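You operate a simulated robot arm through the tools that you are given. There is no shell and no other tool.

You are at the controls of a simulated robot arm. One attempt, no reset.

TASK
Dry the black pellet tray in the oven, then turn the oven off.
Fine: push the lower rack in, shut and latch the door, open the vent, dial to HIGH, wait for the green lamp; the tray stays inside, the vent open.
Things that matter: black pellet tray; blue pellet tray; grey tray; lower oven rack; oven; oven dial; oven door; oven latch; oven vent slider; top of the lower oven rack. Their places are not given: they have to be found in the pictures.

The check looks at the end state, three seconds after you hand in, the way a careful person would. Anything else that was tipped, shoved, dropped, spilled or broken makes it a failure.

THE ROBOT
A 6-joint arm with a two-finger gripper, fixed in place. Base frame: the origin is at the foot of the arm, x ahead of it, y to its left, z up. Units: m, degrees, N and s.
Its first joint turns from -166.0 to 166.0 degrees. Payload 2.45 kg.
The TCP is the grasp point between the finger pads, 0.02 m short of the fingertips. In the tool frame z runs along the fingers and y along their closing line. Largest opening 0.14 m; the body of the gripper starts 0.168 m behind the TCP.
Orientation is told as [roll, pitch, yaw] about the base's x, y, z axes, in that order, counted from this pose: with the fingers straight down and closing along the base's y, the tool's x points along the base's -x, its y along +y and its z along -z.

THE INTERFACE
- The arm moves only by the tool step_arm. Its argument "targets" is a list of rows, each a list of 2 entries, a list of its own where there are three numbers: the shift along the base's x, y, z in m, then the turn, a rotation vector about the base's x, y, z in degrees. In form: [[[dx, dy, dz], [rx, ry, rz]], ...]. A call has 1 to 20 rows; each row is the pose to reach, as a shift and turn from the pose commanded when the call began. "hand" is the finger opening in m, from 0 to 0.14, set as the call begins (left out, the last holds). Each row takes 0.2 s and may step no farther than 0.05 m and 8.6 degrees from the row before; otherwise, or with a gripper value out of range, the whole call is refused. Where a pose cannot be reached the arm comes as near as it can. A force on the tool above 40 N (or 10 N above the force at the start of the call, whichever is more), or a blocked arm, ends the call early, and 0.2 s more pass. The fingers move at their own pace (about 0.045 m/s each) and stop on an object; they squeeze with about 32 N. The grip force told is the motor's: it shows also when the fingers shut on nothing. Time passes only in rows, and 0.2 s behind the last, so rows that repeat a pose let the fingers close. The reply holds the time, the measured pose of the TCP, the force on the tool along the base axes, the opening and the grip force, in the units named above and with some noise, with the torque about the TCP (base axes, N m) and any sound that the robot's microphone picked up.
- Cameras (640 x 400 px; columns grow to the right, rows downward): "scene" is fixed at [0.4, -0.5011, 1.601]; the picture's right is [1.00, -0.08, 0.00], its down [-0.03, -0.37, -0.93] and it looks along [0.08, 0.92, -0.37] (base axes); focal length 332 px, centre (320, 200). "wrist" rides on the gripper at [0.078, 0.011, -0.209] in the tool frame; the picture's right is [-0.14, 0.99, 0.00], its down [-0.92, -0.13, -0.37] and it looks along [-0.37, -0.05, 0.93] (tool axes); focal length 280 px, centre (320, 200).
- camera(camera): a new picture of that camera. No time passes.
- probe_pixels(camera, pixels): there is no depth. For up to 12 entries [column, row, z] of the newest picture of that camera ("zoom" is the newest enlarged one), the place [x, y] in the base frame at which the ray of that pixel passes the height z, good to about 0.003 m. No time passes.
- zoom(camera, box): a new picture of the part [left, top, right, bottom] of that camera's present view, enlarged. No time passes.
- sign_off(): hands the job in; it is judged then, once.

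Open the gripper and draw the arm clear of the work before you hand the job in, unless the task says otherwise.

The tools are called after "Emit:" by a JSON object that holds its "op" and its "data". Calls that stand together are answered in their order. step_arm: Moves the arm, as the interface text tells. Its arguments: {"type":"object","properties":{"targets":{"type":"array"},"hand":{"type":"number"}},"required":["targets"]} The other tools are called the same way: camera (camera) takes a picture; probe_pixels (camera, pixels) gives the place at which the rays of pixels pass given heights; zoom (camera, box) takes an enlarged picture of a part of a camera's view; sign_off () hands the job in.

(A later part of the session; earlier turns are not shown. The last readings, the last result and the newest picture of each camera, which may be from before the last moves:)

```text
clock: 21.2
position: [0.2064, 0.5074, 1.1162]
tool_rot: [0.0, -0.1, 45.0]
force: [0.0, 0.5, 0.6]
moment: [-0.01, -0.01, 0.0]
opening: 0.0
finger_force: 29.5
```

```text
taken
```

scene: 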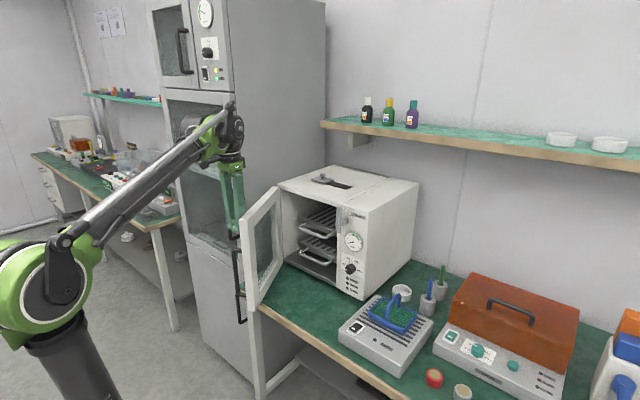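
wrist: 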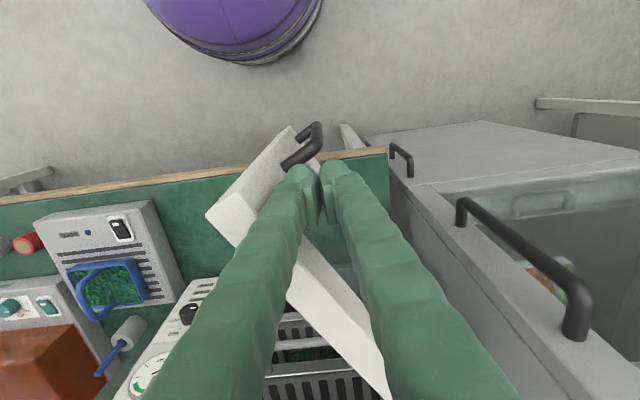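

The door is at about 60°. I continue the arc to about 6° open.

Emit:
{"op": "step_arm", "data": {"targets": [[[0.0136, -0.0048, 0], [0, 0, 0]], [[0.0271, -0.0096, 0], [0, 0, 0]], [[0.0413, -0.013, 0], [0, 0, 0]], [[0.0554, -0.0165, 0], [0, 0, 0]], [[0.0699, -0.0185, 0], [0, 0, 0]], [[0.0845, -0.0204, 0], [0, 0, 0]], [[0.0991, -0.0209, 0], [0, 0, 0]], [[0.1138, -0.0214, 0], [0, 0, 0]], [[0.1287, -0.0202, 0], [0, 0, 0]], [[0.1435, -0.0191, 0], [0, 0, 0]], [[0.1583, -0.0163, 0], [0, 0, 0]], [[0.1731, -0.0136, 0], [0, 0, 0]], [[0.1876, -0.0092, 0], [0, 0, 0]], [[0.2021, -0.0049, 0], [0, 0, 0]], [[0.2161, 0.0011, 0], [0, 0, 0]], [[0.2301, 0.0071, 0], [0, 0, 0]], [[0.2434, 0.0145, 0], [0, 0, 0]], [[0.2569, 0.0218, 0], [0, 0, 0]]]}}

Emit:
{"op": "camera", "data": {"camera": "wrist"}}

Emit:
{"op": "zoom", "data": {"camera": "scene", "box": [220, 150, 412, 310]}}

```text
clock: 25.0
position: [0.4645, 0.5282, 1.1161]
tool_rot: [-0.1, 0.0, 45.0]
force: [-0.4, -0.5, 1.1]
moment: [0.02, -0.01, 0.01]
opening: 0.0
finger_force: 29.9
```

```text
taken
```

wrist: 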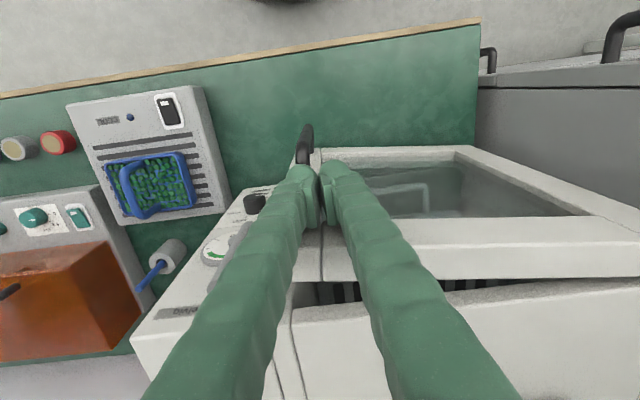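

```text
2.50 times, centred on (316, 230) of scene
```

zoom: 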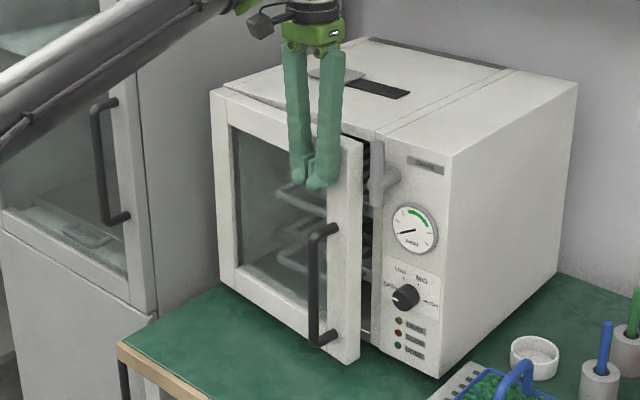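

Door is almost closed. I push it the last bit in small steps, feeling for the stop.

Emit:
{"op": "step_arm", "data": {"targets": [[[0.0055, 0.003, 0], [0, 0, 0]], [[0.011, 0.006, 0], [0, 0, 0]], [[0.0165, 0.0105, 0], [0, 0, 0]], [[0.0215, 0.0155, 0], [0, 0, 0]], [[0.0255, 0.0195, 0], [0, 0, 0]], [[0.0285, 0.0225, 0], [0, 0, 0]], [[0.031, 0.025, 0], [0, 0, 0]]]}}

Emit:
{"op": "camera", "data": {"camera": "wrist"}}

Emit:
{"op": "zoom", "data": {"camera": "scene", "box": [220, 150, 412, 310]}}

```text
clock: 26.6
position: [0.4916, 0.5509, 1.1165]
tool_rot: [0.0, 0.4, 45.0]
force: [-13.5, -12.1, -1.6]
moment: [-0.23, 0.08, -0.01]
opening: 0.0061
finger_force: 29.5
stopped in row 7: the force on the tool passed its limit at 47 N (the readings are from after the stop); the commanded pose is now the measured one
```

```text
taken
```

wrist: 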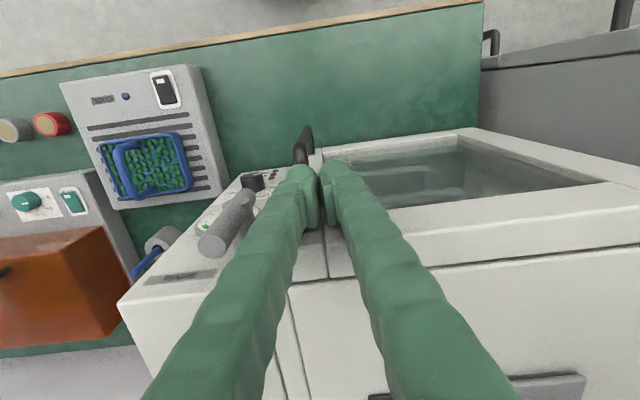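

```text
2.50 times, centred on (316, 230) of scene
```

zoom: 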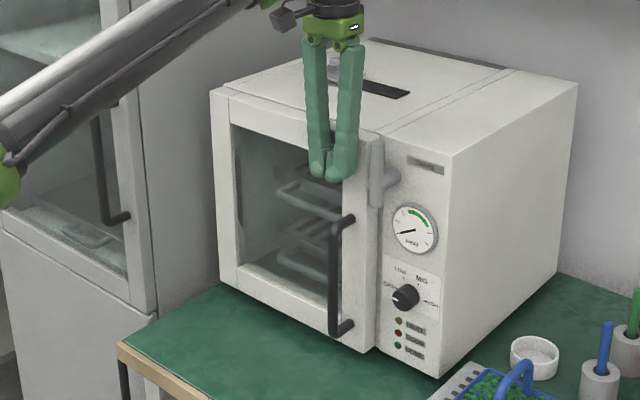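

The door is flush and shut (47 N stop). Next the latch bar at s≈0.032 (wrist pixel ~(228,225)): I back off, rise, and move to its right side to look at it.

Emit:
{"op": "step_arm", "data": {"targets": [[[-0.028, -0.028, 0], [0, 0, 0]], [[-0.028, -0.028, 0.045], [0, 0, 0]], [[-0.028, -0.028, 0.09], [0, 0, 0]], [[-0.028, -0.028, 0.135], [0, 0, 0]], [[0.0, -0.055, 0.135], [0, 0, 0]], [[0.03, -0.08, 0.135], [0, 0, 0]], [[0.065, -0.1, 0.135], [0, 0, 0]], [[0.0827, -0.1, 0.135], [0, 0, 0]]]}}

Emit:
{"op": "zoom", "data": {"camera": "wrist", "box": [220, 120, 420, 245]}}

Emit:
{"op": "zoom", "data": {"camera": "scene", "box": [300, 170, 412, 310]}}

```text
clock: 28.4
position: [0.5757, 0.4526, 1.2525]
tool_rot: [0.0, 0.3, 45.0]
force: [0.4, -0.4, 0.4]
moment: [0.02, -0.05, -0.01]
opening: 0.0002
finger_force: 29.2
```

```text
3.20 times, centred on (320, 182) of wrist
```

zoom: 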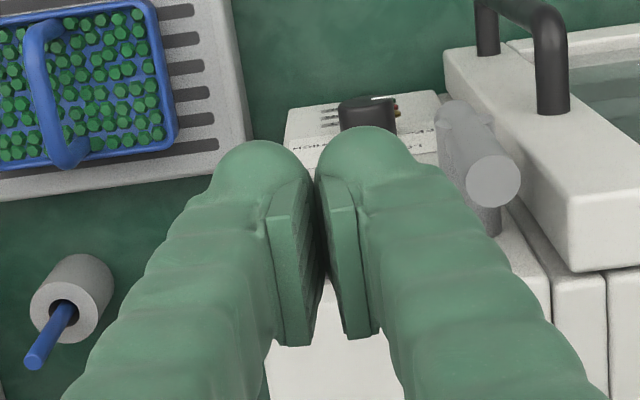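

```text
2.86 times, centred on (356, 240) of scene
```

zoom: 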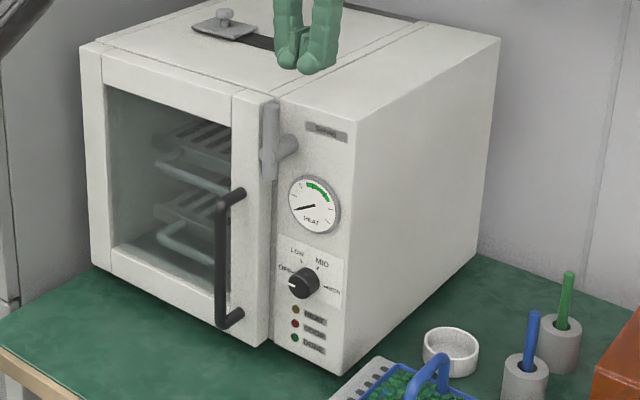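

I triangulate the latch bar again with this closer view.

Emit:
{"op": "probe_pixels", "data": {"camera": "wrist", "pixels": [[374, 175.75, 1.14], [374, 175.75, 1.16], [374, 175.75, 1.18], [362, 156, 1.06], [362, 156, 1.08], [362, 156, 1.1], [391, 201, 1.157], [375, 193, 1.1], [375, 193, 1.13], [383, 174, 1.16]]}}

Emit:
{"op": "probe_pixels", "data": {"camera": "scene", "pixels": [[338.5, 207.3, 1.14], [338.5, 207.3, 1.16], [338.5, 207.3, 1.18], [337.8, 232, 1.06], [337.8, 232, 1.08], [337.8, 232, 1.1]]}}

```text
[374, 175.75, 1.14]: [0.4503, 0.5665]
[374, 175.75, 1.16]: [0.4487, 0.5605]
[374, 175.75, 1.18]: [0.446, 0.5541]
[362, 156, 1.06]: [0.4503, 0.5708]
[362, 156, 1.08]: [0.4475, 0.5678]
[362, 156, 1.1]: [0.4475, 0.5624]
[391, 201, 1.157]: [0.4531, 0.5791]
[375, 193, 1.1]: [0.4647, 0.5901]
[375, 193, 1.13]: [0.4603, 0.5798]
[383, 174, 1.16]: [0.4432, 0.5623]
```

```text
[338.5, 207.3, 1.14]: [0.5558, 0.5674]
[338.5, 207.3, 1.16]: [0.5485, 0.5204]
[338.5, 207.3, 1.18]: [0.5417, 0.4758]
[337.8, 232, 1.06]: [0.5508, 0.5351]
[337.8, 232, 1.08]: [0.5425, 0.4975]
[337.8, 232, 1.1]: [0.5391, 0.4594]
```

The wrist probe referred to an older picture; I take a new one and probe again.

Emit:
{"op": "camera", "data": {"camera": "wrist"}}

Emit:
{"op": "probe_pixels", "data": {"camera": "wrist", "pixels": [[374, 175.75, 1.14], [374, 175.75, 1.16], [374, 175.75, 1.18], [362, 156, 1.06], [362, 156, 1.08], [362, 156, 1.1], [391, 201, 1.157], [375, 193, 1.1], [375, 193, 1.13]]}}

```text
taken
```

wrist: 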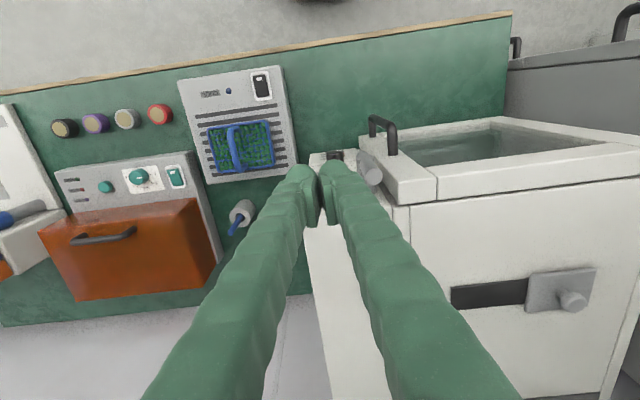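

```text
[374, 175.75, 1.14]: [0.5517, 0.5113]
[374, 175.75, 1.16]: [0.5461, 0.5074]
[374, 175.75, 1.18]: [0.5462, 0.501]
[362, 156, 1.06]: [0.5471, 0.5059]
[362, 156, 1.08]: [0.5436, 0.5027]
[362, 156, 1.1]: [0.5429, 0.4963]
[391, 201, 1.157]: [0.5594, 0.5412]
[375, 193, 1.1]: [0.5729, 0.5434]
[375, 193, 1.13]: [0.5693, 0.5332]
```

Bar axis at f≈0.742, s≈0.029, z 1.077–1.166. I lower the fingertips to its right, alongside its upper half, and push it left toward the door.

Emit:
{"op": "step_arm", "data": {"targets": [[[0, 0, -0.045], [0, 0, 0]], [[0, 0, -0.0865], [0, 0, 0]], [[-0.0106, 0.0106, -0.0865], [0, 0, 0]], [[-0.0177, 0.0177, -0.0865], [0, 0, 0]], [[-0.0233, 0.0233, -0.0865], [0, 0, 0]], [[-0.0262, 0.0262, -0.0845], [0, 0, 0]], [[-0.0291, 0.0291, -0.082], [0, 0, 0]], [[-0.0322, 0.0322, -0.081], [0, 0, 0]], [[-0.035, 0.035, -0.081], [0, 0, 0]], [[-0.0378, 0.0378, -0.081], [0, 0, 0]]]}}

Emit:
{"op": "zoom", "data": {"camera": "scene", "box": [300, 180, 380, 250]}}

Emit:
{"op": "camera", "data": {"camera": "wrist"}}

```text
clock: 30.6
position: [0.5385, 0.4911, 1.1699]
tool_rot: [0.0, 0.4, 45.0]
force: [0.4, 0.5, 0.8]
moment: [0.03, -0.01, -0.01]
opening: 0.0
finger_force: 29.6
```

```text
5.71 times, centred on (340, 215) of scene
```

zoom: 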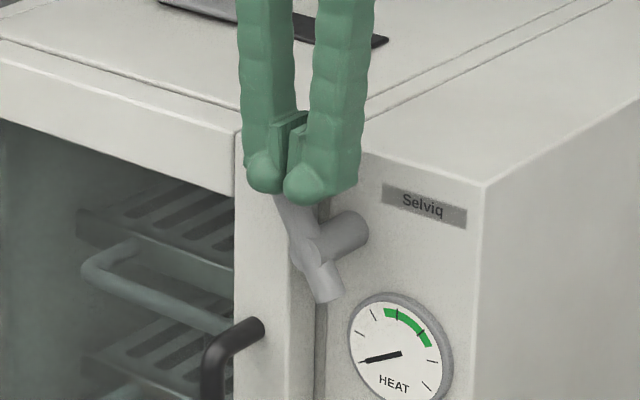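

```text
taken
```

wrist: 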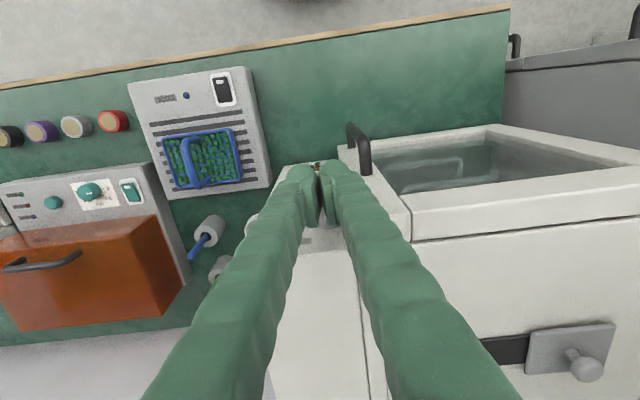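

The latch turns nicely (about 35°). I continue the arc down and left to bring it horizontal over the door.

Emit:
{"op": "step_arm", "data": {"targets": [[[-0.0028, 0.0028, -0.001], [0, 0, 0]], [[-0.0053, 0.0053, -0.003], [0, 0, 0]], [[-0.0078, 0.0078, -0.0055], [0, 0, 0]], [[-0.0099, 0.0099, -0.0085], [0, 0, 0]], [[-0.0118, 0.0118, -0.0115], [0, 0, 0]], [[-0.0131, 0.0131, -0.0155], [0, 0, 0]], [[-0.0145, 0.0145, -0.019], [0, 0, 0]], [[-0.0156, 0.0156, -0.022], [0, 0, 0]]]}}

Emit:
{"op": "zoom", "data": {"camera": "scene", "box": [300, 180, 380, 250]}}

```text
clock: 32.4
position: [0.5224, 0.5053, 1.1484]
tool_rot: [-0.1, 0.4, 45.0]
force: [-0.8, -0.6, 0.1]
moment: [0.0, -0.01, -0.02]
opening: 0.0002
finger_force: 29.3
```

```text
5.71 times, centred on (340, 215) of scene
```

zoom: 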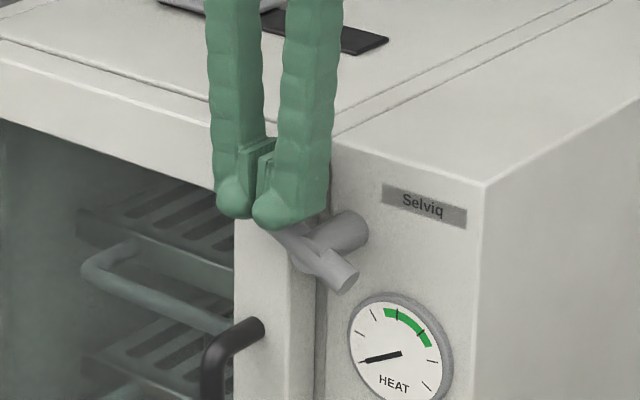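

The bar is nearly parallel with the door's top edge. I push down a bit more with small steps until it stops.

Emit:
{"op": "step_arm", "data": {"targets": [[[-0.001, 0.001, -0.003], [0, 0, 0]], [[-0.002, 0.002, -0.006], [0, 0, 0]], [[-0.002, 0.002, -0.009], [0, 0, 0]], [[-0.002, 0.002, -0.012], [0, 0, 0]], [[-0.002, 0.002, -0.014], [0, 0, 0]], [[-0.002, 0.002, -0.016], [0, 0, 0]]]}}

Emit:
{"op": "zoom", "data": {"camera": "scene", "box": [300, 180, 380, 250]}}

```text
clock: 33.8
position: [0.52, 0.5094, 1.1331]
tool_rot: [0.0, 0.3, 45.0]
force: [-0.4, 2.7, 17.5]
moment: [0.13, -0.27, 0.07]
opening: 0.006
finger_force: 29.4
```

```text
5.71 times, centred on (340, 215) of scene
```

zoom: 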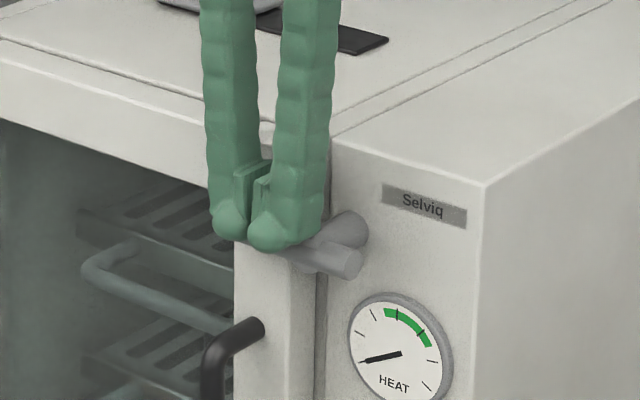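

The latch is horizontal (17 N stop felt). I rise and look at the vent slider.

Emit:
{"op": "step_arm", "data": {"targets": [[[0, 0, 0.02], [0, 0, 0]], [[-0.01, -0.01, 0.06], [0, 0, 0]], [[-0.01, -0.01, 0.11], [0, 0, 0]], [[-0.01, -0.01, 0.16], [0, 0, 0]], [[-0.01, -0.01, 0.2], [0, 0, 0]], [[-0.01, -0.01, 0.24], [0, 0, 0]]]}}

Emit:
{"op": "camera", "data": {"camera": "wrist"}}

Emit:
{"op": "zoom", "data": {"camera": "scene", "box": [270, 150, 430, 310]}}

Emit:
{"op": "zoom", "data": {"camera": "wrist", "box": [400, 230, 560, 330]}}

```text
clock: 35.2
position: [0.5007, 0.4898, 1.3399]
tool_rot: [0.0, 0.4, 45.0]
force: [0.9, 0.6, -0.8]
moment: [-0.07, 0.04, 0.0]
opening: 0.0
finger_force: 29.0
out of reach, approached as far as the arm can: row 6
```

```text
taken
```

wrist: 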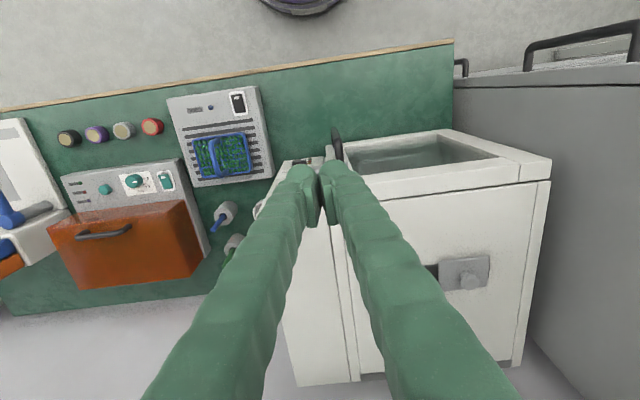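

```text
2.50 times, centred on (350, 230) of scene
```

zoom: 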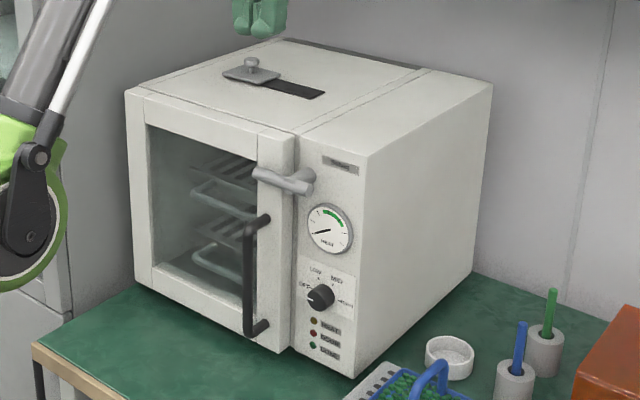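

```text
4.00 times, centred on (480, 280) of wrist
```

zoom: 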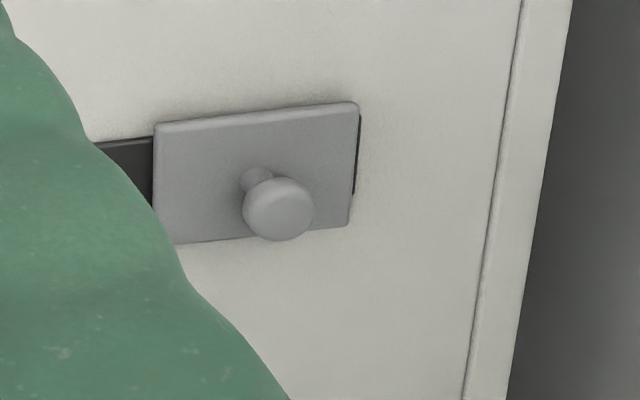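

The latch lies across the door. I probe the slider plate and knob in the newest zoom.

Emit:
{"op": "probe_pixels", "data": {"camera": "zoom", "pixels": [[155, 128, 1.162], [357, 106, 1.162], [350, 223, 1.162], [172, 241, 1.162], [257, 178, 1.162], [278, 205, 1.195], [278, 205, 1.205], [250, 205, 1.195], [308, 205, 1.195], [522, 0, 1.157]]}}

Emit:
{"op": "probe_pixels", "data": {"camera": "scene", "pixels": [[322.4, 174, 1.195], [322.4, 174, 1.205], [341.2, 191.2, 1.16], [346.8, 189.7, 1.158], [351.5, 187, 1.158]]}}

Emit:
{"op": "zoom", "data": {"camera": "scene", "box": [290, 160, 370, 210]}}

```text
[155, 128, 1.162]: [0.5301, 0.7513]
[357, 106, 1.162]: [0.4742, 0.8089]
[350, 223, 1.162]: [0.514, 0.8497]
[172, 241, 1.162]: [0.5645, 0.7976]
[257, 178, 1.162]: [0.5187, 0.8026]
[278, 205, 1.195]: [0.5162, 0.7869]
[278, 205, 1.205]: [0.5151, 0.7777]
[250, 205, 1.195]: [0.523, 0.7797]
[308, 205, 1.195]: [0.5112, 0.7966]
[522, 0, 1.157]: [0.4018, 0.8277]
```

```text
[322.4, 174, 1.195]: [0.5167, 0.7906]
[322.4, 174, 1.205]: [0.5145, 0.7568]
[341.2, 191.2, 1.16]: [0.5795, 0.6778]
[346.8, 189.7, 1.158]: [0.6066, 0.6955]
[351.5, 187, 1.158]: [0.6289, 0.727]
```

```text
8.00 times, centred on (330, 185) of scene
```

zoom: 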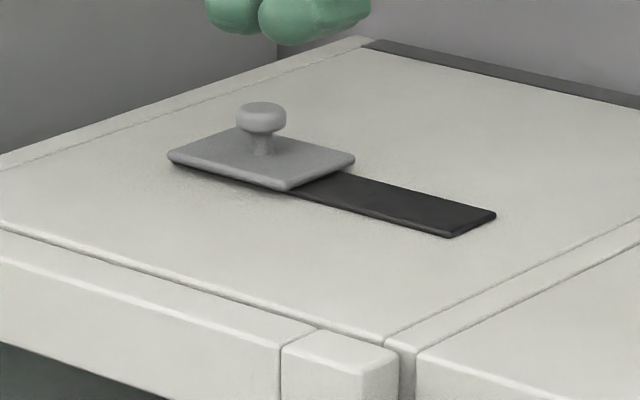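

The slider plate spans s -0.237…-0.16 and the slot ends at s≈-0.065, with the knob at f≈0.925, s≈-0.195, z≈1.195. Straight-down reach there is too far, so I tilt the fingers 45° forward while moving to the left of the knob, high up.

Emit:
{"op": "step_arm", "data": {"targets": [[[-0.0155, 0.0357, -0.02], [5.3, -5.3, 0]], [[-0.031, 0.0714, -0.04], [10.6, -10.6, 0]], [[-0.0465, 0.107, -0.06], [15.9, -15.9, 0]], [[-0.062, 0.1428, -0.07], [21.2, -21.2, 0]], [[-0.0775, 0.1785, -0.07], [26.5, -26.5, 0]], [[-0.093, 0.214, -0.07], [31.8, -31.8, 0]], [[-0.108, 0.2496, -0.07], [31.8, -31.8, 0]]]}}

Emit:
{"op": "camera", "data": {"camera": "wrist"}}

Emit:
{"op": "camera", "data": {"camera": "scene"}}

```text
clock: 36.8
position: [0.3915, 0.7361, 1.2718]
tool_rot: [0.0, -44.8, 44.9]
force: [0.9, 0.0, -0.4]
moment: [0.04, 0.04, 0.04]
opening: 0.0
finger_force: 29.3
```

```text
taken
```

wrist: 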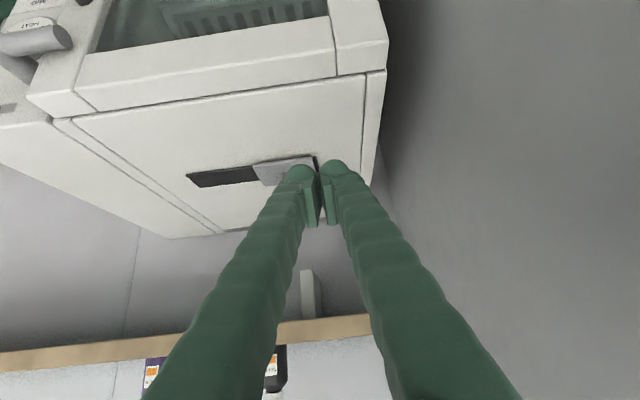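

```text
taken
```

scene: 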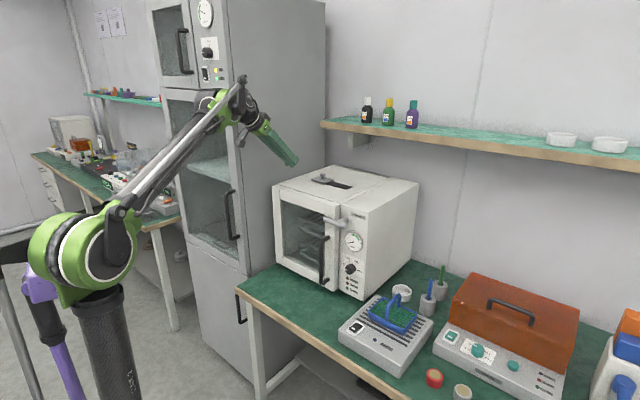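

Now at f≈0.797, s≈-0.244. I advance to f≈0.925 and descend left of the knob.

Emit:
{"op": "step_arm", "data": {"targets": [[[0.03, 0.03, 0], [0, 0, 0]], [[0.06, 0.06, 0], [0, 0, 0]], [[0.09, 0.09, 0], [0, 0, 0]], [[0.09, 0.09, -0.03], [0, 0, 0]], [[0.09, 0.09, -0.05], [0, 0, 0]]]}}

Emit:
{"op": "camera", "data": {"camera": "wrist"}}

Emit:
{"op": "zoom", "data": {"camera": "scene", "box": [280, 150, 376, 210]}}

```text
clock: 38.0
position: [0.4811, 0.8265, 1.2194]
tool_rot: [-0.1, -44.7, 45.0]
force: [0.3, 0.1, -0.3]
moment: [0.02, -0.01, 0.02]
opening: 0.0
finger_force: 29.4
```

```text
taken
```

wrist: 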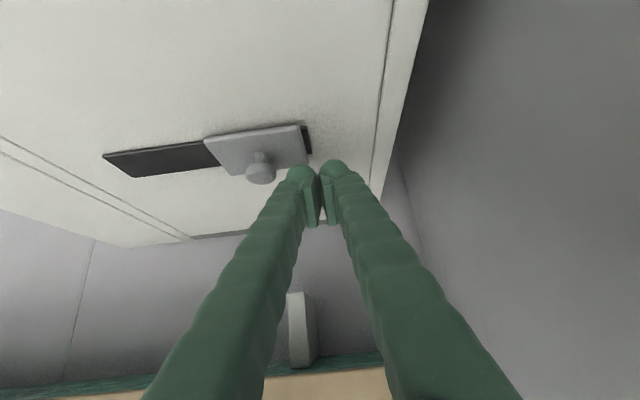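

```text
6.67 times, centred on (328, 180) of scene
```

zoom: 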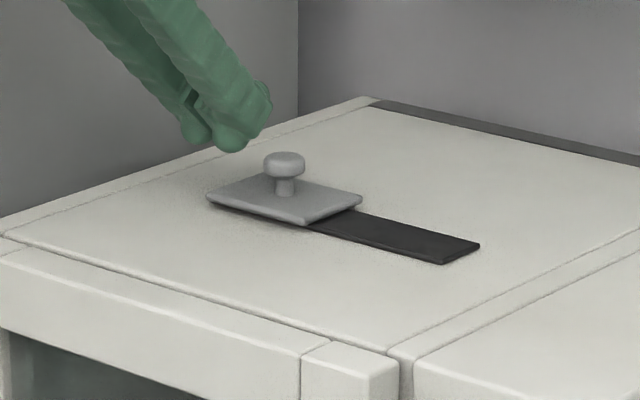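

The tips are left of the knob at the same depth. I lower a little and push in +s along the slot.

Emit:
{"op": "step_arm", "data": {"targets": [[[0, 0, -0.013], [0, 0, 0]], [[0.007, -0.007, -0.013], [0, 0, 0]], [[0.014, -0.014, -0.013], [0, 0, 0]], [[0.02, -0.02, -0.013], [0, 0, 0]], [[0.026, -0.026, -0.013], [0, 0, 0]], [[0.032, -0.032, -0.013], [0, 0, 0]], [[0.038, -0.038, -0.013], [0, 0, 0]], [[0.044, -0.044, -0.013], [0, 0, 0]], [[0.05, -0.05, -0.013], [0, 0, 0]], [[0.056, -0.056, -0.013], [0, 0, 0]], [[0.062, -0.062, -0.013], [0, 0, 0]]]}}

Emit:
{"op": "zoom", "data": {"camera": "scene", "box": [280, 150, 376, 210]}}

Emit:
{"op": "camera", "data": {"camera": "wrist"}}

```text
clock: 40.4
position: [0.5441, 0.7643, 1.2076]
tool_rot: [0.1, -44.6, 45.0]
force: [-1.1, 0.6, 0.5]
moment: [0.0, -0.02, -0.01]
opening: 0.0003
finger_force: 29.4
```

```text
6.67 times, centred on (328, 180) of scene
```

zoom: 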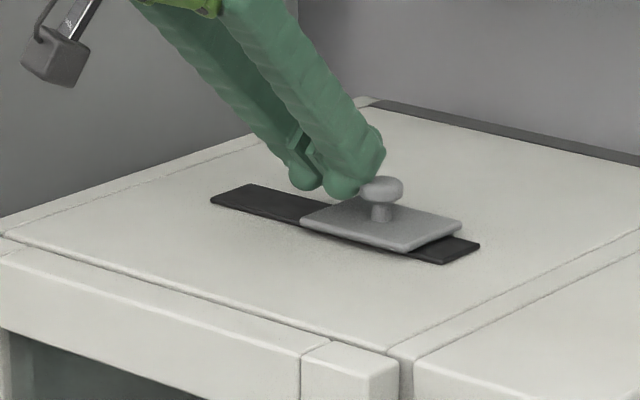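

```text
taken
```

wrist: 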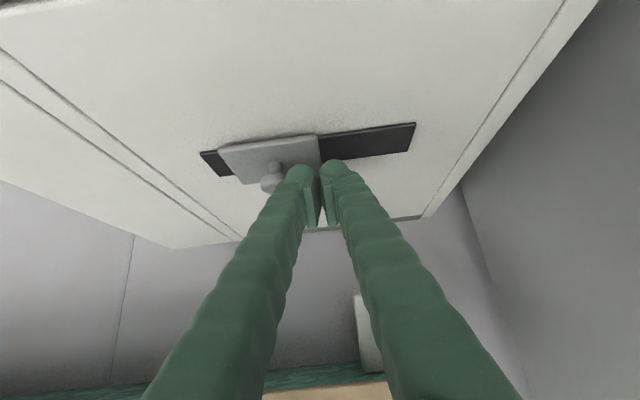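

The slider is moving well; a short bit of slot remains on the right. I continue in small steps until it stops.

Emit:
{"op": "step_arm", "data": {"targets": [[[0.003, -0.003, 0], [0, 0, 0]], [[0.006, -0.006, 0], [0, 0, 0]], [[0.009, -0.009, 0], [0, 0, 0]], [[0.012, -0.012, 0], [0, 0, 0]], [[0.014, -0.014, 0], [0, 0, 0]], [[0.016, -0.016, 0], [0, 0, 0]], [[0.018, -0.018, 0], [0, 0, 0]]]}}

Emit:
{"op": "zoom", "data": {"camera": "scene", "box": [280, 150, 376, 210]}}

```text
clock: 41.7
position: [0.5541, 0.7548, 1.2076]
tool_rot: [0.3, -44.8, 44.9]
force: [-32.1, 26.7, 2.0]
moment: [0.29, 0.44, -0.03]
opening: 0.0
finger_force: 29.4
stopped in row 6: the force on the tool passed its limit at 43 N (the readings are from after the stop); the commanded pose is now the measured one
```

```text
6.67 times, centred on (328, 180) of scene
```

zoom: 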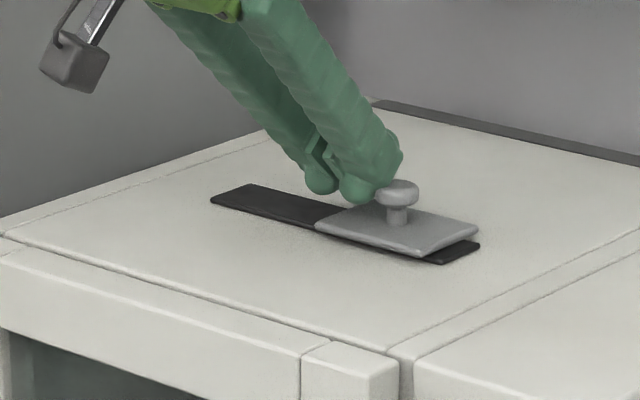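

The slider is at its end stop: vent open. I back off, rise, and retreat toward the front of the dial.

Emit:
{"op": "step_arm", "data": {"targets": [[[-0.014, 0.014, 0], [0, 0, 0]], [[-0.014, 0.014, 0.04], [0, 0, 0]], [[-0.014, 0.014, 0.07], [0, 0, 0]], [[-0.03, -0.03, 0.07], [0, 0, 0]], [[-0.05, -0.075, 0.07], [0, 0, 0]], [[-0.06, -0.12, 0.07], [0, 0, 0]], [[-0.065, -0.165, 0.07], [0, 0, 0]], [[-0.065, -0.21, 0.07], [0, 0, 0]], [[-0.065, -0.255, 0.07], [0, 0, 0]], [[-0.06, -0.3, 0.06], [0, 0, 0]], [[-0.057, -0.346, 0.05], [0, 0, 0]]]}}

Emit:
{"op": "camera", "data": {"camera": "wrist"}}

Emit:
{"op": "camera", "data": {"camera": "scene"}}

```text
clock: 44.1
position: [0.5, 0.4045, 1.2589]
tool_rot: [0.2, -44.8, 45.0]
force: [0.8, -0.3, 0.0]
moment: [-0.01, 0.04, 0.0]
opening: 0.0002
finger_force: 29.6
```

```text
taken
```

wrist: 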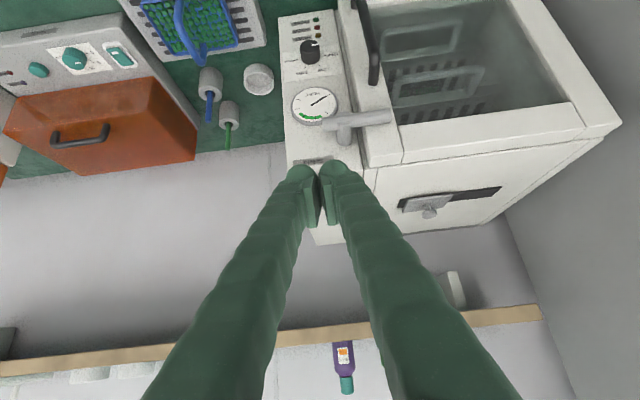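

```text
taken
```

scene: 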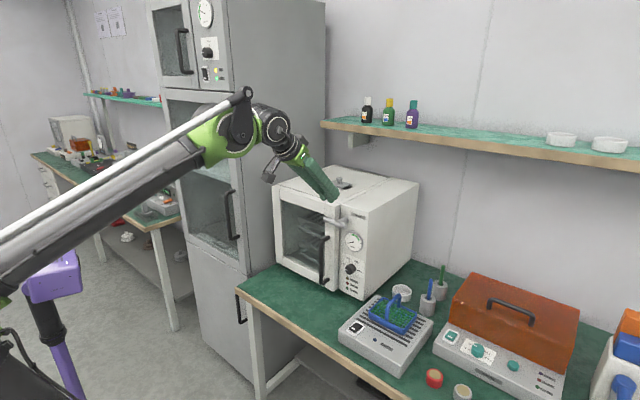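

Good view of the panel now. I zoom on the dial, gauge and hotplate to measure.

Emit:
{"op": "zoom", "data": {"camera": "wrist", "box": [260, 0, 388, 140]}}

Emit:
{"op": "zoom", "data": {"camera": "scene", "box": [320, 220, 384, 300]}}

Emit:
{"op": "probe_pixels", "data": {"camera": "wrist", "pixels": [[309, 50, 0.92], [309, 50, 0.93], [309, 50, 0.94], [265, 40, 0.86], [265, 0, 0.86], [199, 62, 0.92], [180, 5, 0.92], [236, 38, 0.88]]}}

Emit:
{"op": "probe_pixels", "data": {"camera": "scene", "pixels": [[338.5, 333, 0.8], [400, 375, 0.8], [433, 322, 0.86], [378, 294, 0.86], [398, 296, 0.93], [350.2, 269, 0.92], [350.2, 269, 0.93], [350.2, 269, 0.94]]}}

```text
2.86 times, centred on (324, 70) of wrist
```

zoom: 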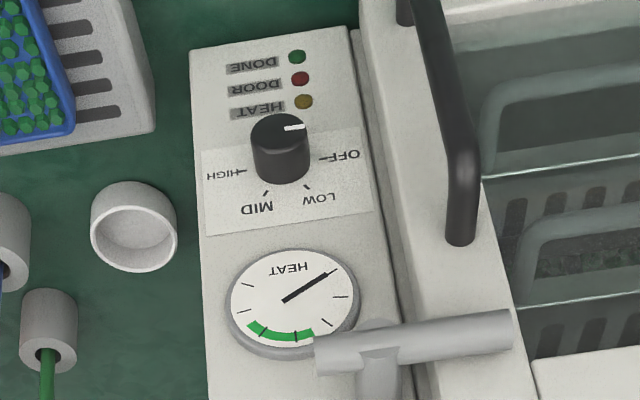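

```text
5.00 times, centred on (352, 260) of scene
```

zoom: 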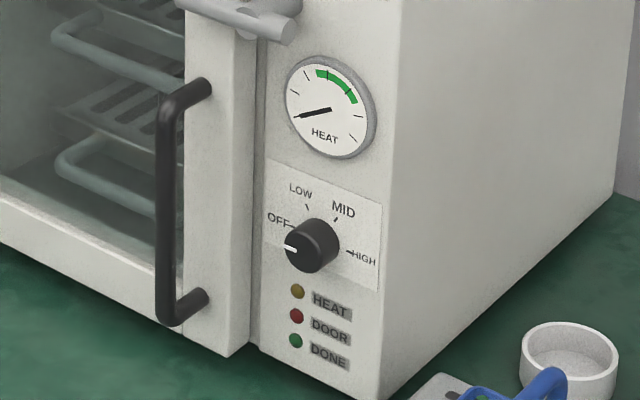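

```text
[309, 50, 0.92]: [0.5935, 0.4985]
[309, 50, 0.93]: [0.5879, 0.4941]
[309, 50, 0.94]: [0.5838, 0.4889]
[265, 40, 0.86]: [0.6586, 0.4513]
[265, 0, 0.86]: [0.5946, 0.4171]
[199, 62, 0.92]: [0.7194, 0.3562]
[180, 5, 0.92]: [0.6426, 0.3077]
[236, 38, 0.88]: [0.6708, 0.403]
```

```text
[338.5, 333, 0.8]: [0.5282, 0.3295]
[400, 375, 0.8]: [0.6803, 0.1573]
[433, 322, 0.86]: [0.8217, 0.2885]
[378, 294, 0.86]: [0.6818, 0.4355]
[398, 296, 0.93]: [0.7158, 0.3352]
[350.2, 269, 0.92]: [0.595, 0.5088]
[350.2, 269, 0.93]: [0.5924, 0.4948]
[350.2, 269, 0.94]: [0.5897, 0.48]
```

OFF/LOW/MID/HIGH are at about -90/-30/+30/+90° and the knob is at f≈0.768, s≈0.066, z≈0.929 (≈4 cm across). I tilt to horizontal while descending in front of it, fingers opened to 0.08.

Emit:
{"op": "step_arm", "data": {"targets": [[[0, 0, -0.045], [5.3, -5.3, 0]], [[0.003, 0.003, -0.09], [10.6, -10.6, 0]], [[0.006, 0.006, -0.135], [15.9, -15.9, 0]], [[0.012, 0.012, -0.18], [21.2, -21.2, 0]], [[0.018, 0.018, -0.22], [26.5, -26.5, 0]], [[0.024, 0.024, -0.26], [31.8, -31.8, 0]], [[0.03, 0.03, -0.3], [31.8, -31.8, 0]]], "hand": 0.08}}

Emit:
{"op": "camera", "data": {"camera": "wrist"}}

Emit:
{"op": "camera", "data": {"camera": "scene"}}

```text
clock: 45.7
position: [0.5297, 0.435, 0.9589]
tool_rot: [12.8, -89.6, 32.5]
force: [0.2, -0.5, -0.2]
moment: [0.02, 0.01, -0.01]
opening: 0.0799
finger_force: 0.1
```

```text
taken
```

wrist: 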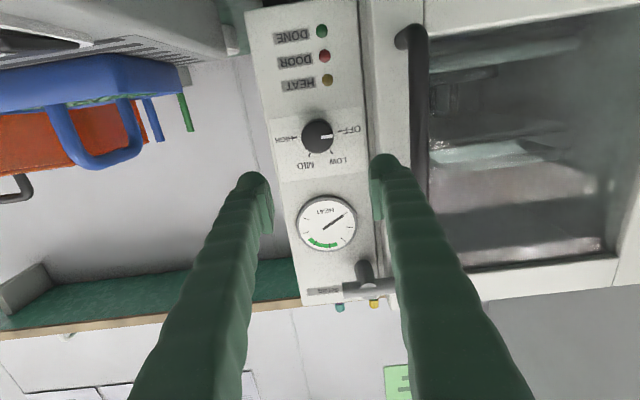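

```text
taken
```

scene: 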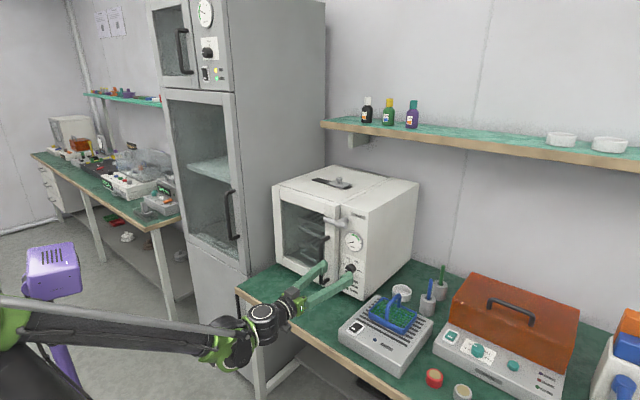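

The tool is horizontal, and the knob is about 0.032 m below the TCP line at s≈0.066, z≈0.927. I roll the hand -90° about the pointing axis so a single grasp can turn +180°, and line up with the knob.

Emit:
{"op": "step_arm", "data": {"targets": [[[0, 0, -0.008], [-5.785, -5.785, 0]], [[0, 0, -0.016], [-11.57, -11.57, 0]], [[0, 0, -0.024], [-17.355, -17.355, 0]], [[-0.001, 0.001, -0.032], [-23.14, -23.14, 0]], [[-0.001, 0.001, -0.032], [-28.925, -28.925, 0]], [[-0.001, 0.001, -0.032], [-34.71, -34.71, 0]], [[-0.001, 0.001, -0.032], [-40.5, -40.5, 0]], [[-0.001, 0.001, -0.032], [-46.28, -46.28, 0]], [[-0.001, 0.001, -0.032], [-52.07, -52.07, 0]], [[-0.001, 0.001, -0.032], [-57.85, -57.85, 0]], [[-0.001, 0.001, -0.032], [-63.64, -63.64, 0]]]}}

Emit:
{"op": "camera", "data": {"camera": "wrist"}}

Emit:
{"op": "camera", "data": {"camera": "scene"}}

```text
clock: 48.1
position: [0.5281, 0.4371, 0.9259]
tool_rot: [-89.1, 0.0, 134.6]
force: [0.0, -0.2, -0.2]
moment: [-0.01, 0.0, -0.01]
opening: 0.0801
finger_force: 0.0
```

```text
taken
```

wrist: 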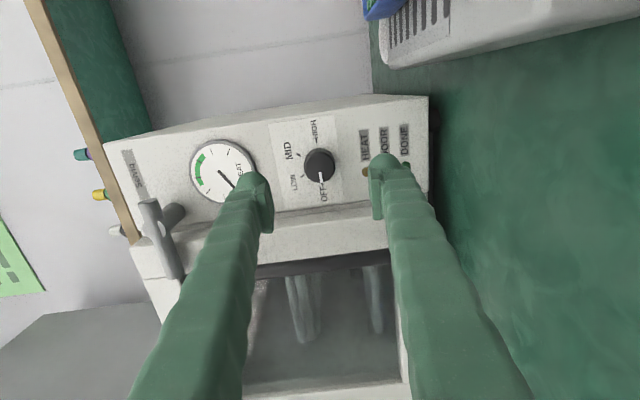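

```text
taken
```

scene: 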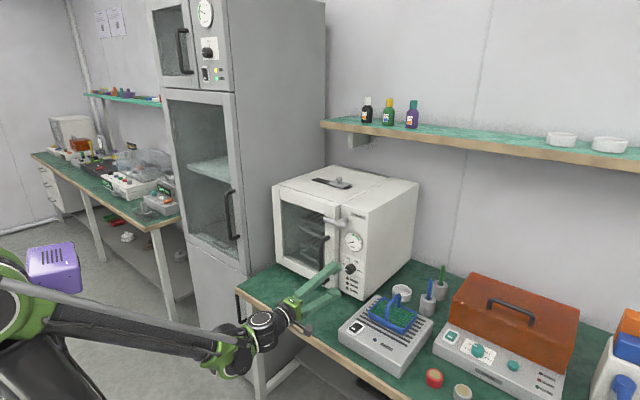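

The knob (319,165) is right on the tool axis. I advance so the fingers straddle it.

Emit:
{"op": "step_arm", "data": {"targets": [[[0.015, 0.015, 0], [0, 0, 0]], [[0.03, 0.03, 0], [0, 0, 0]], [[0.042, 0.042, 0], [0, 0, 0]], [[0.05, 0.05, 0], [0, 0, 0]]]}}

Emit:
{"op": "camera", "data": {"camera": "wrist"}}

Emit:
{"op": "zoom", "data": {"camera": "scene", "box": [290, 220, 400, 310]}}

```text
clock: 49.1
position: [0.5804, 0.4867, 0.9254]
tool_rot: [-89.3, -0.2, 134.6]
force: [1.1, -0.3, -0.1]
moment: [0.0, -0.01, -0.01]
opening: 0.08
finger_force: 0.0
```

```text
taken
```

wrist: 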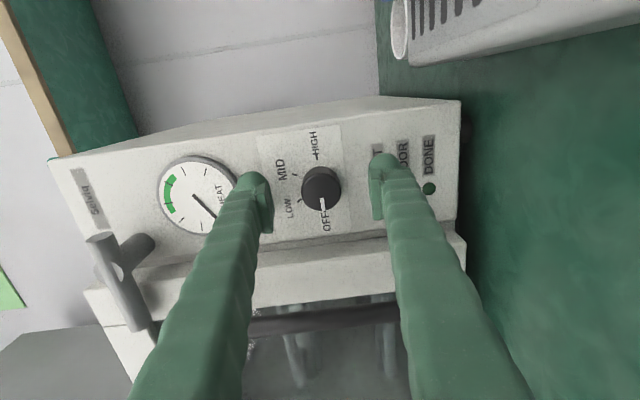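

```text
4.44 times, centred on (345, 265) of scene
```

zoom: 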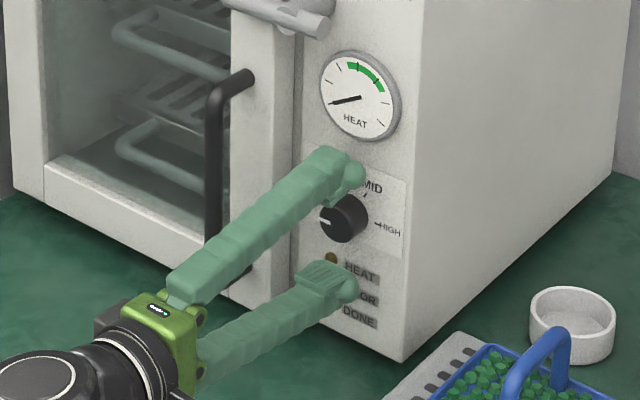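

The fingers straddle the knob above and below. I close on it.

Emit:
{"op": "step_arm", "data": {"targets": [[[0, 0, 0], [0, 0, 0]], [[0, 0, 0], [0, 0, 0]], [[0, 0, 0], [0, 0, 0]], [[0, 0, 0], [0, 0, 0]], [[0, 0, 0], [0, 0, 0]]], "hand": 0.0}}

Emit:
{"op": "camera", "data": {"camera": "wrist"}}

```text
clock: 50.3
position: [0.5802, 0.4861, 0.9255]
tool_rot: [-89.3, -0.1, 134.6]
force: [-3.7, -3.1, -20.6]
moment: [-0.17, 0.16, 0.0]
opening: 0.0329
finger_force: 45.1
```

```text
taken
```

wrist: 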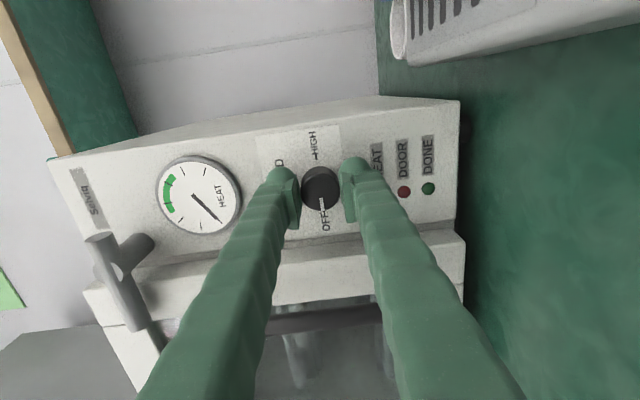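

The grip holds the knob (opening 0.033), with a -20 N vertical offset force; I lower slightly to relieve it.

Emit:
{"op": "step_arm", "data": {"targets": [[[0, 0, -0.001], [0, 0, 0]], [[0, 0, -0.002], [0, 0, 0]]]}}

```text
clock: 50.9
position: [0.5803, 0.4859, 0.9241]
tool_rot: [-89.3, -0.1, 134.6]
force: [3.9, 3.5, 40.7]
moment: [0.29, -0.22, 0.13]
opening: 0.0327
finger_force: 45.3
```

That overshot (+41 N); I go back up by about 1.3 mm.

Emit:
{"op": "step_arm", "data": {"targets": [[[0, 0, 0.0013], [0, 0, 0]], [[0, 0, 0.0013], [0, 0, 0]]]}}

```text
clock: 51.5
position: [0.5804, 0.4865, 0.9247]
tool_rot: [-89.3, -0.1, 134.4]
force: [7.9, 2.2, 17.6]
moment: [0.13, -0.14, -0.15]
opening: 0.0326
finger_force: 44.4
```

I shift up a bit more and rotate the first 30° clockwise (about +f), watching the forces.

Emit:
{"op": "step_arm", "data": {"targets": [[[0, 0, 0.0005], [0, 0, 0]], [[0, 0, 0.0005], [5.3, 5.3, 0]], [[0, 0, 0.0005], [10.6, 10.6, 0]], [[0, 0, 0.0005], [15.9, 15.9, 0]], [[0, 0, 0.0005], [21.2, 21.2, 0]]]}}

Emit:
{"op": "zoom", "data": {"camera": "scene", "box": [310, 220, 390, 300]}}

Emit:
{"op": "camera", "data": {"camera": "wrist"}}

```text
clock: 52.7
position: [0.5805, 0.4867, 0.9253]
tool_rot: [-89.6, -30.3, 134.6]
force: [2.6, -4.7, -24.6]
moment: [-0.15, 0.11, 0.0]
opening: 0.0328
finger_force: 45.1
```

```text
5.00 times, centred on (350, 260) of scene
```

zoom: 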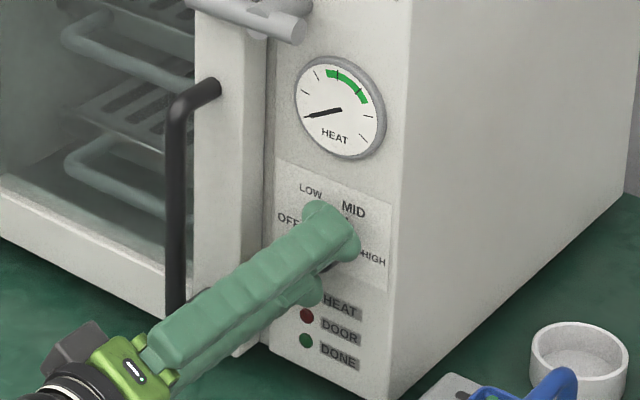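

```text
taken
```

wrist: 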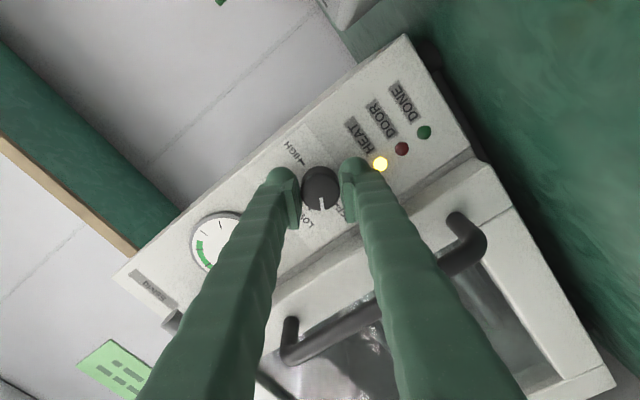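

HEAT lamp is lit and the knob turns with the fingers. I correct 0.5 mm and turn another 45°.

Emit:
{"op": "step_arm", "data": {"targets": [[[0.0001, -0.0001, -0.0006], [0, 0, 0]], [[0.0001, -0.0001, -0.0006], [5.3, 5.3, 0]], [[0.0001, -0.0001, -0.0006], [10.6, 10.6, 0]], [[0.0001, -0.0001, -0.0006], [15.9, 15.9, 0]], [[0.0001, -0.0001, -0.0006], [21.2, 21.2, 0]], [[0.0001, -0.0001, -0.0006], [26.5, 26.5, 0]], [[0.0001, -0.0001, -0.0006], [31.8, 31.8, 0]]]}}

Emit:
{"op": "camera", "data": {"camera": "wrist"}}

```text
clock: 54.3
position: [0.5797, 0.4878, 0.9239]
tool_rot: [-88.5, -75.1, 133.8]
force: [-8.1, -6.1, -24.2]
moment: [-0.17, 0.15, 0.04]
opening: 0.0325
finger_force: 45.3
```

```text
taken
```

wrist: 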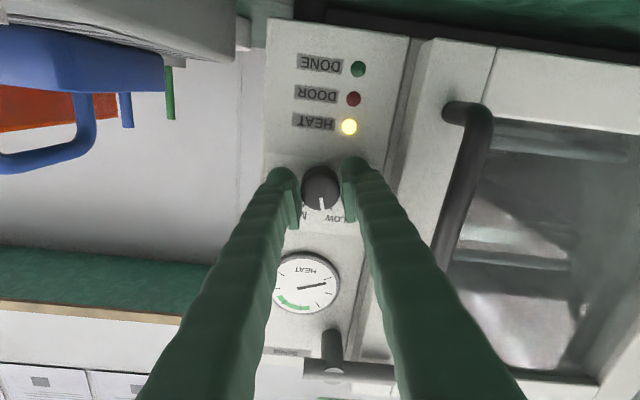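

At 75° turned; the gauge starts to move. I correct slightly again and turn another 52°.

Emit:
{"op": "step_arm", "data": {"targets": [[[0, 0, -0.0006], [5.3, 5.3, 0]], [[0, 0, -0.0006], [10.6, 10.6, 0]], [[0, 0, -0.0006], [15.9, 15.9, 0]], [[0, 0, -0.0006], [21.2, 21.2, 0]], [[0, 0, -0.0006], [26.5, 26.5, 0]], [[0, 0, -0.0006], [31.8, 31.8, 0]], [[0, 0, -0.0006], [37.1, 37.1, 0]]]}}

Emit:
{"op": "camera", "data": {"camera": "wrist"}}

```text
clock: 55.9
position: [0.5776, 0.487, 0.9233]
tool_rot: [89.7, -52.4, -44.4]
force: [-8.6, 11.3, 3.3]
moment: [0.01, -0.01, 0.17]
opening: 0.0325
finger_force: 45.1
```

```text
taken
```

wrist: 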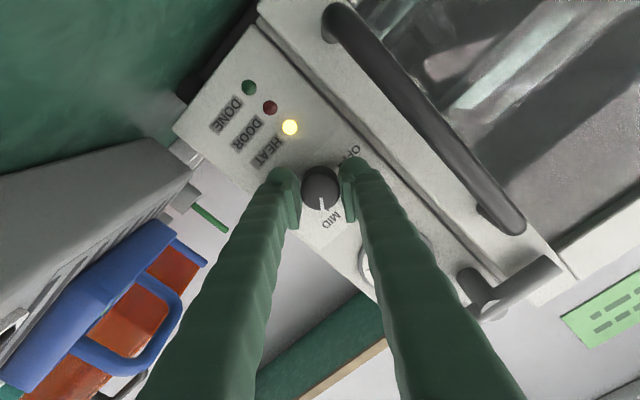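

MID passed (127° turned). I continue the last ~53° to HIGH.

Emit:
{"op": "step_arm", "data": {"targets": [[[-0.0003, 0.0003, 0], [5.3, 5.3, 0]], [[-0.0003, 0.0003, 0], [10.6, 10.6, 0]], [[-0.0003, 0.0003, 0], [15.9, 15.9, 0]], [[-0.0003, 0.0003, 0], [21.2, 21.2, 0]], [[-0.0003, 0.0003, 0], [26.5, 26.5, 0]], [[-0.0003, 0.0003, 0], [31.8, 31.8, 0]], [[-0.0003, 0.0003, 0], [37.1, 37.1, 0]]]}}

Emit:
{"op": "camera", "data": {"camera": "wrist"}}

Emit:
{"op": "zoom", "data": {"camera": "scene", "box": [310, 220, 390, 300]}}

```text
clock: 57.5
position: [0.5788, 0.489, 0.925]
tool_rot: [90.2, -0.5, -44.5]
force: [-5.8, 11.3, 16.3]
moment: [0.12, -0.11, 0.24]
opening: 0.033
finger_force: 45.7
stopped in row 7: the force on the tool passed its limit at 41 N (the readings are from after the stop); the commanded pose is now the measured one
```

```text
taken
```

wrist: 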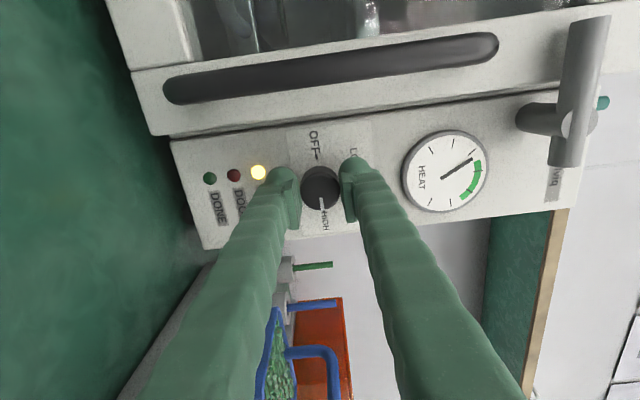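

```text
5.00 times, centred on (350, 260) of scene
```

zoom: 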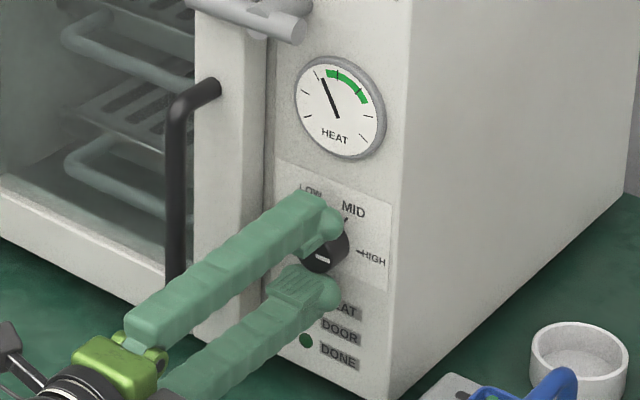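

The pointer is at HIGH and the gauge climbs. I keep hold and wait for the green lamp.

Emit:
{"op": "step_arm", "data": {"targets": [[[0, 0, 0], [0, 0, 0]], [[0, 0, 0], [0, 0, 0]], [[0, 0, 0], [0, 0, 0]], [[0, 0, 0], [0, 0, 0]], [[0, 0, 0], [0, 0, 0]], [[0, 0, 0], [0, 0, 0]], [[0, 0, 0], [0, 0, 0]], [[0, 0, 0], [0, 0, 0]], [[0, 0, 0], [0, 0, 0]], [[0, 0, 0], [0, 0, 0]]]}}

Emit:
{"op": "camera", "data": {"camera": "wrist"}}

```text
clock: 59.7
position: [0.5777, 0.4881, 0.9245]
tool_rot: [90.2, -0.5, -44.6]
force: [-6.5, 13.2, 23.3]
moment: [0.13, -0.16, 0.14]
opening: 0.033
finger_force: 45.0
```

```text
taken
```

wrist: 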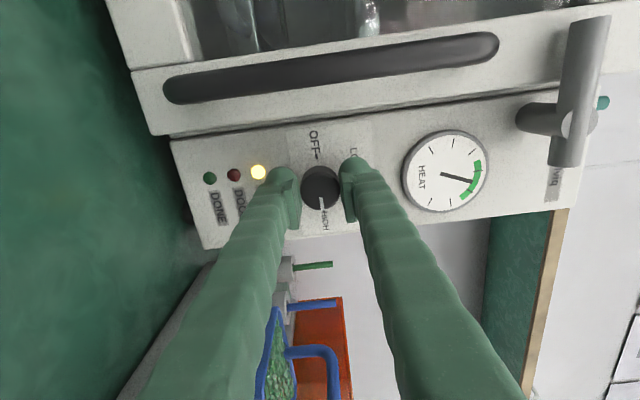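

The needle is now in the green band, DONE is not lit yet. I wait on.

Emit:
{"op": "step_arm", "data": {"targets": [[[0, 0, 0], [0, 0, 0]], [[0, 0, 0], [0, 0, 0]], [[0, 0, 0], [0, 0, 0]], [[0, 0, 0], [0, 0, 0]], [[0, 0, 0], [0, 0, 0]], [[0, 0, 0], [0, 0, 0]], [[0, 0, 0], [0, 0, 0]], [[0, 0, 0], [0, 0, 0]], [[0, 0, 0], [0, 0, 0]], [[0, 0, 0], [0, 0, 0]]]}}

Emit:
{"op": "camera", "data": {"camera": "wrist"}}

```text
clock: 61.9
position: [0.5783, 0.4877, 0.9257]
tool_rot: [90.3, -0.6, -44.7]
force: [-5.5, 11.9, 24.5]
moment: [0.16, -0.13, 0.16]
opening: 0.0327
finger_force: 45.5
```

```text
taken
```

wrist: 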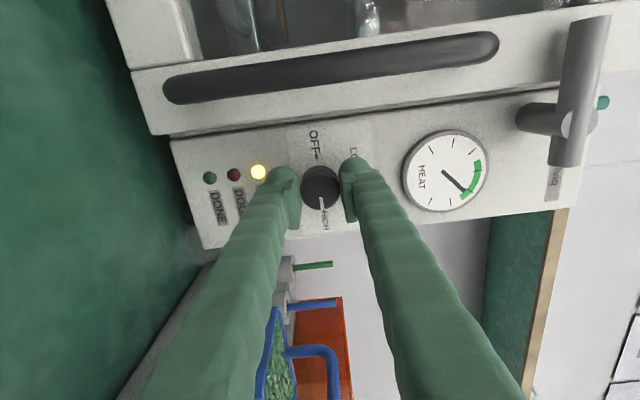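

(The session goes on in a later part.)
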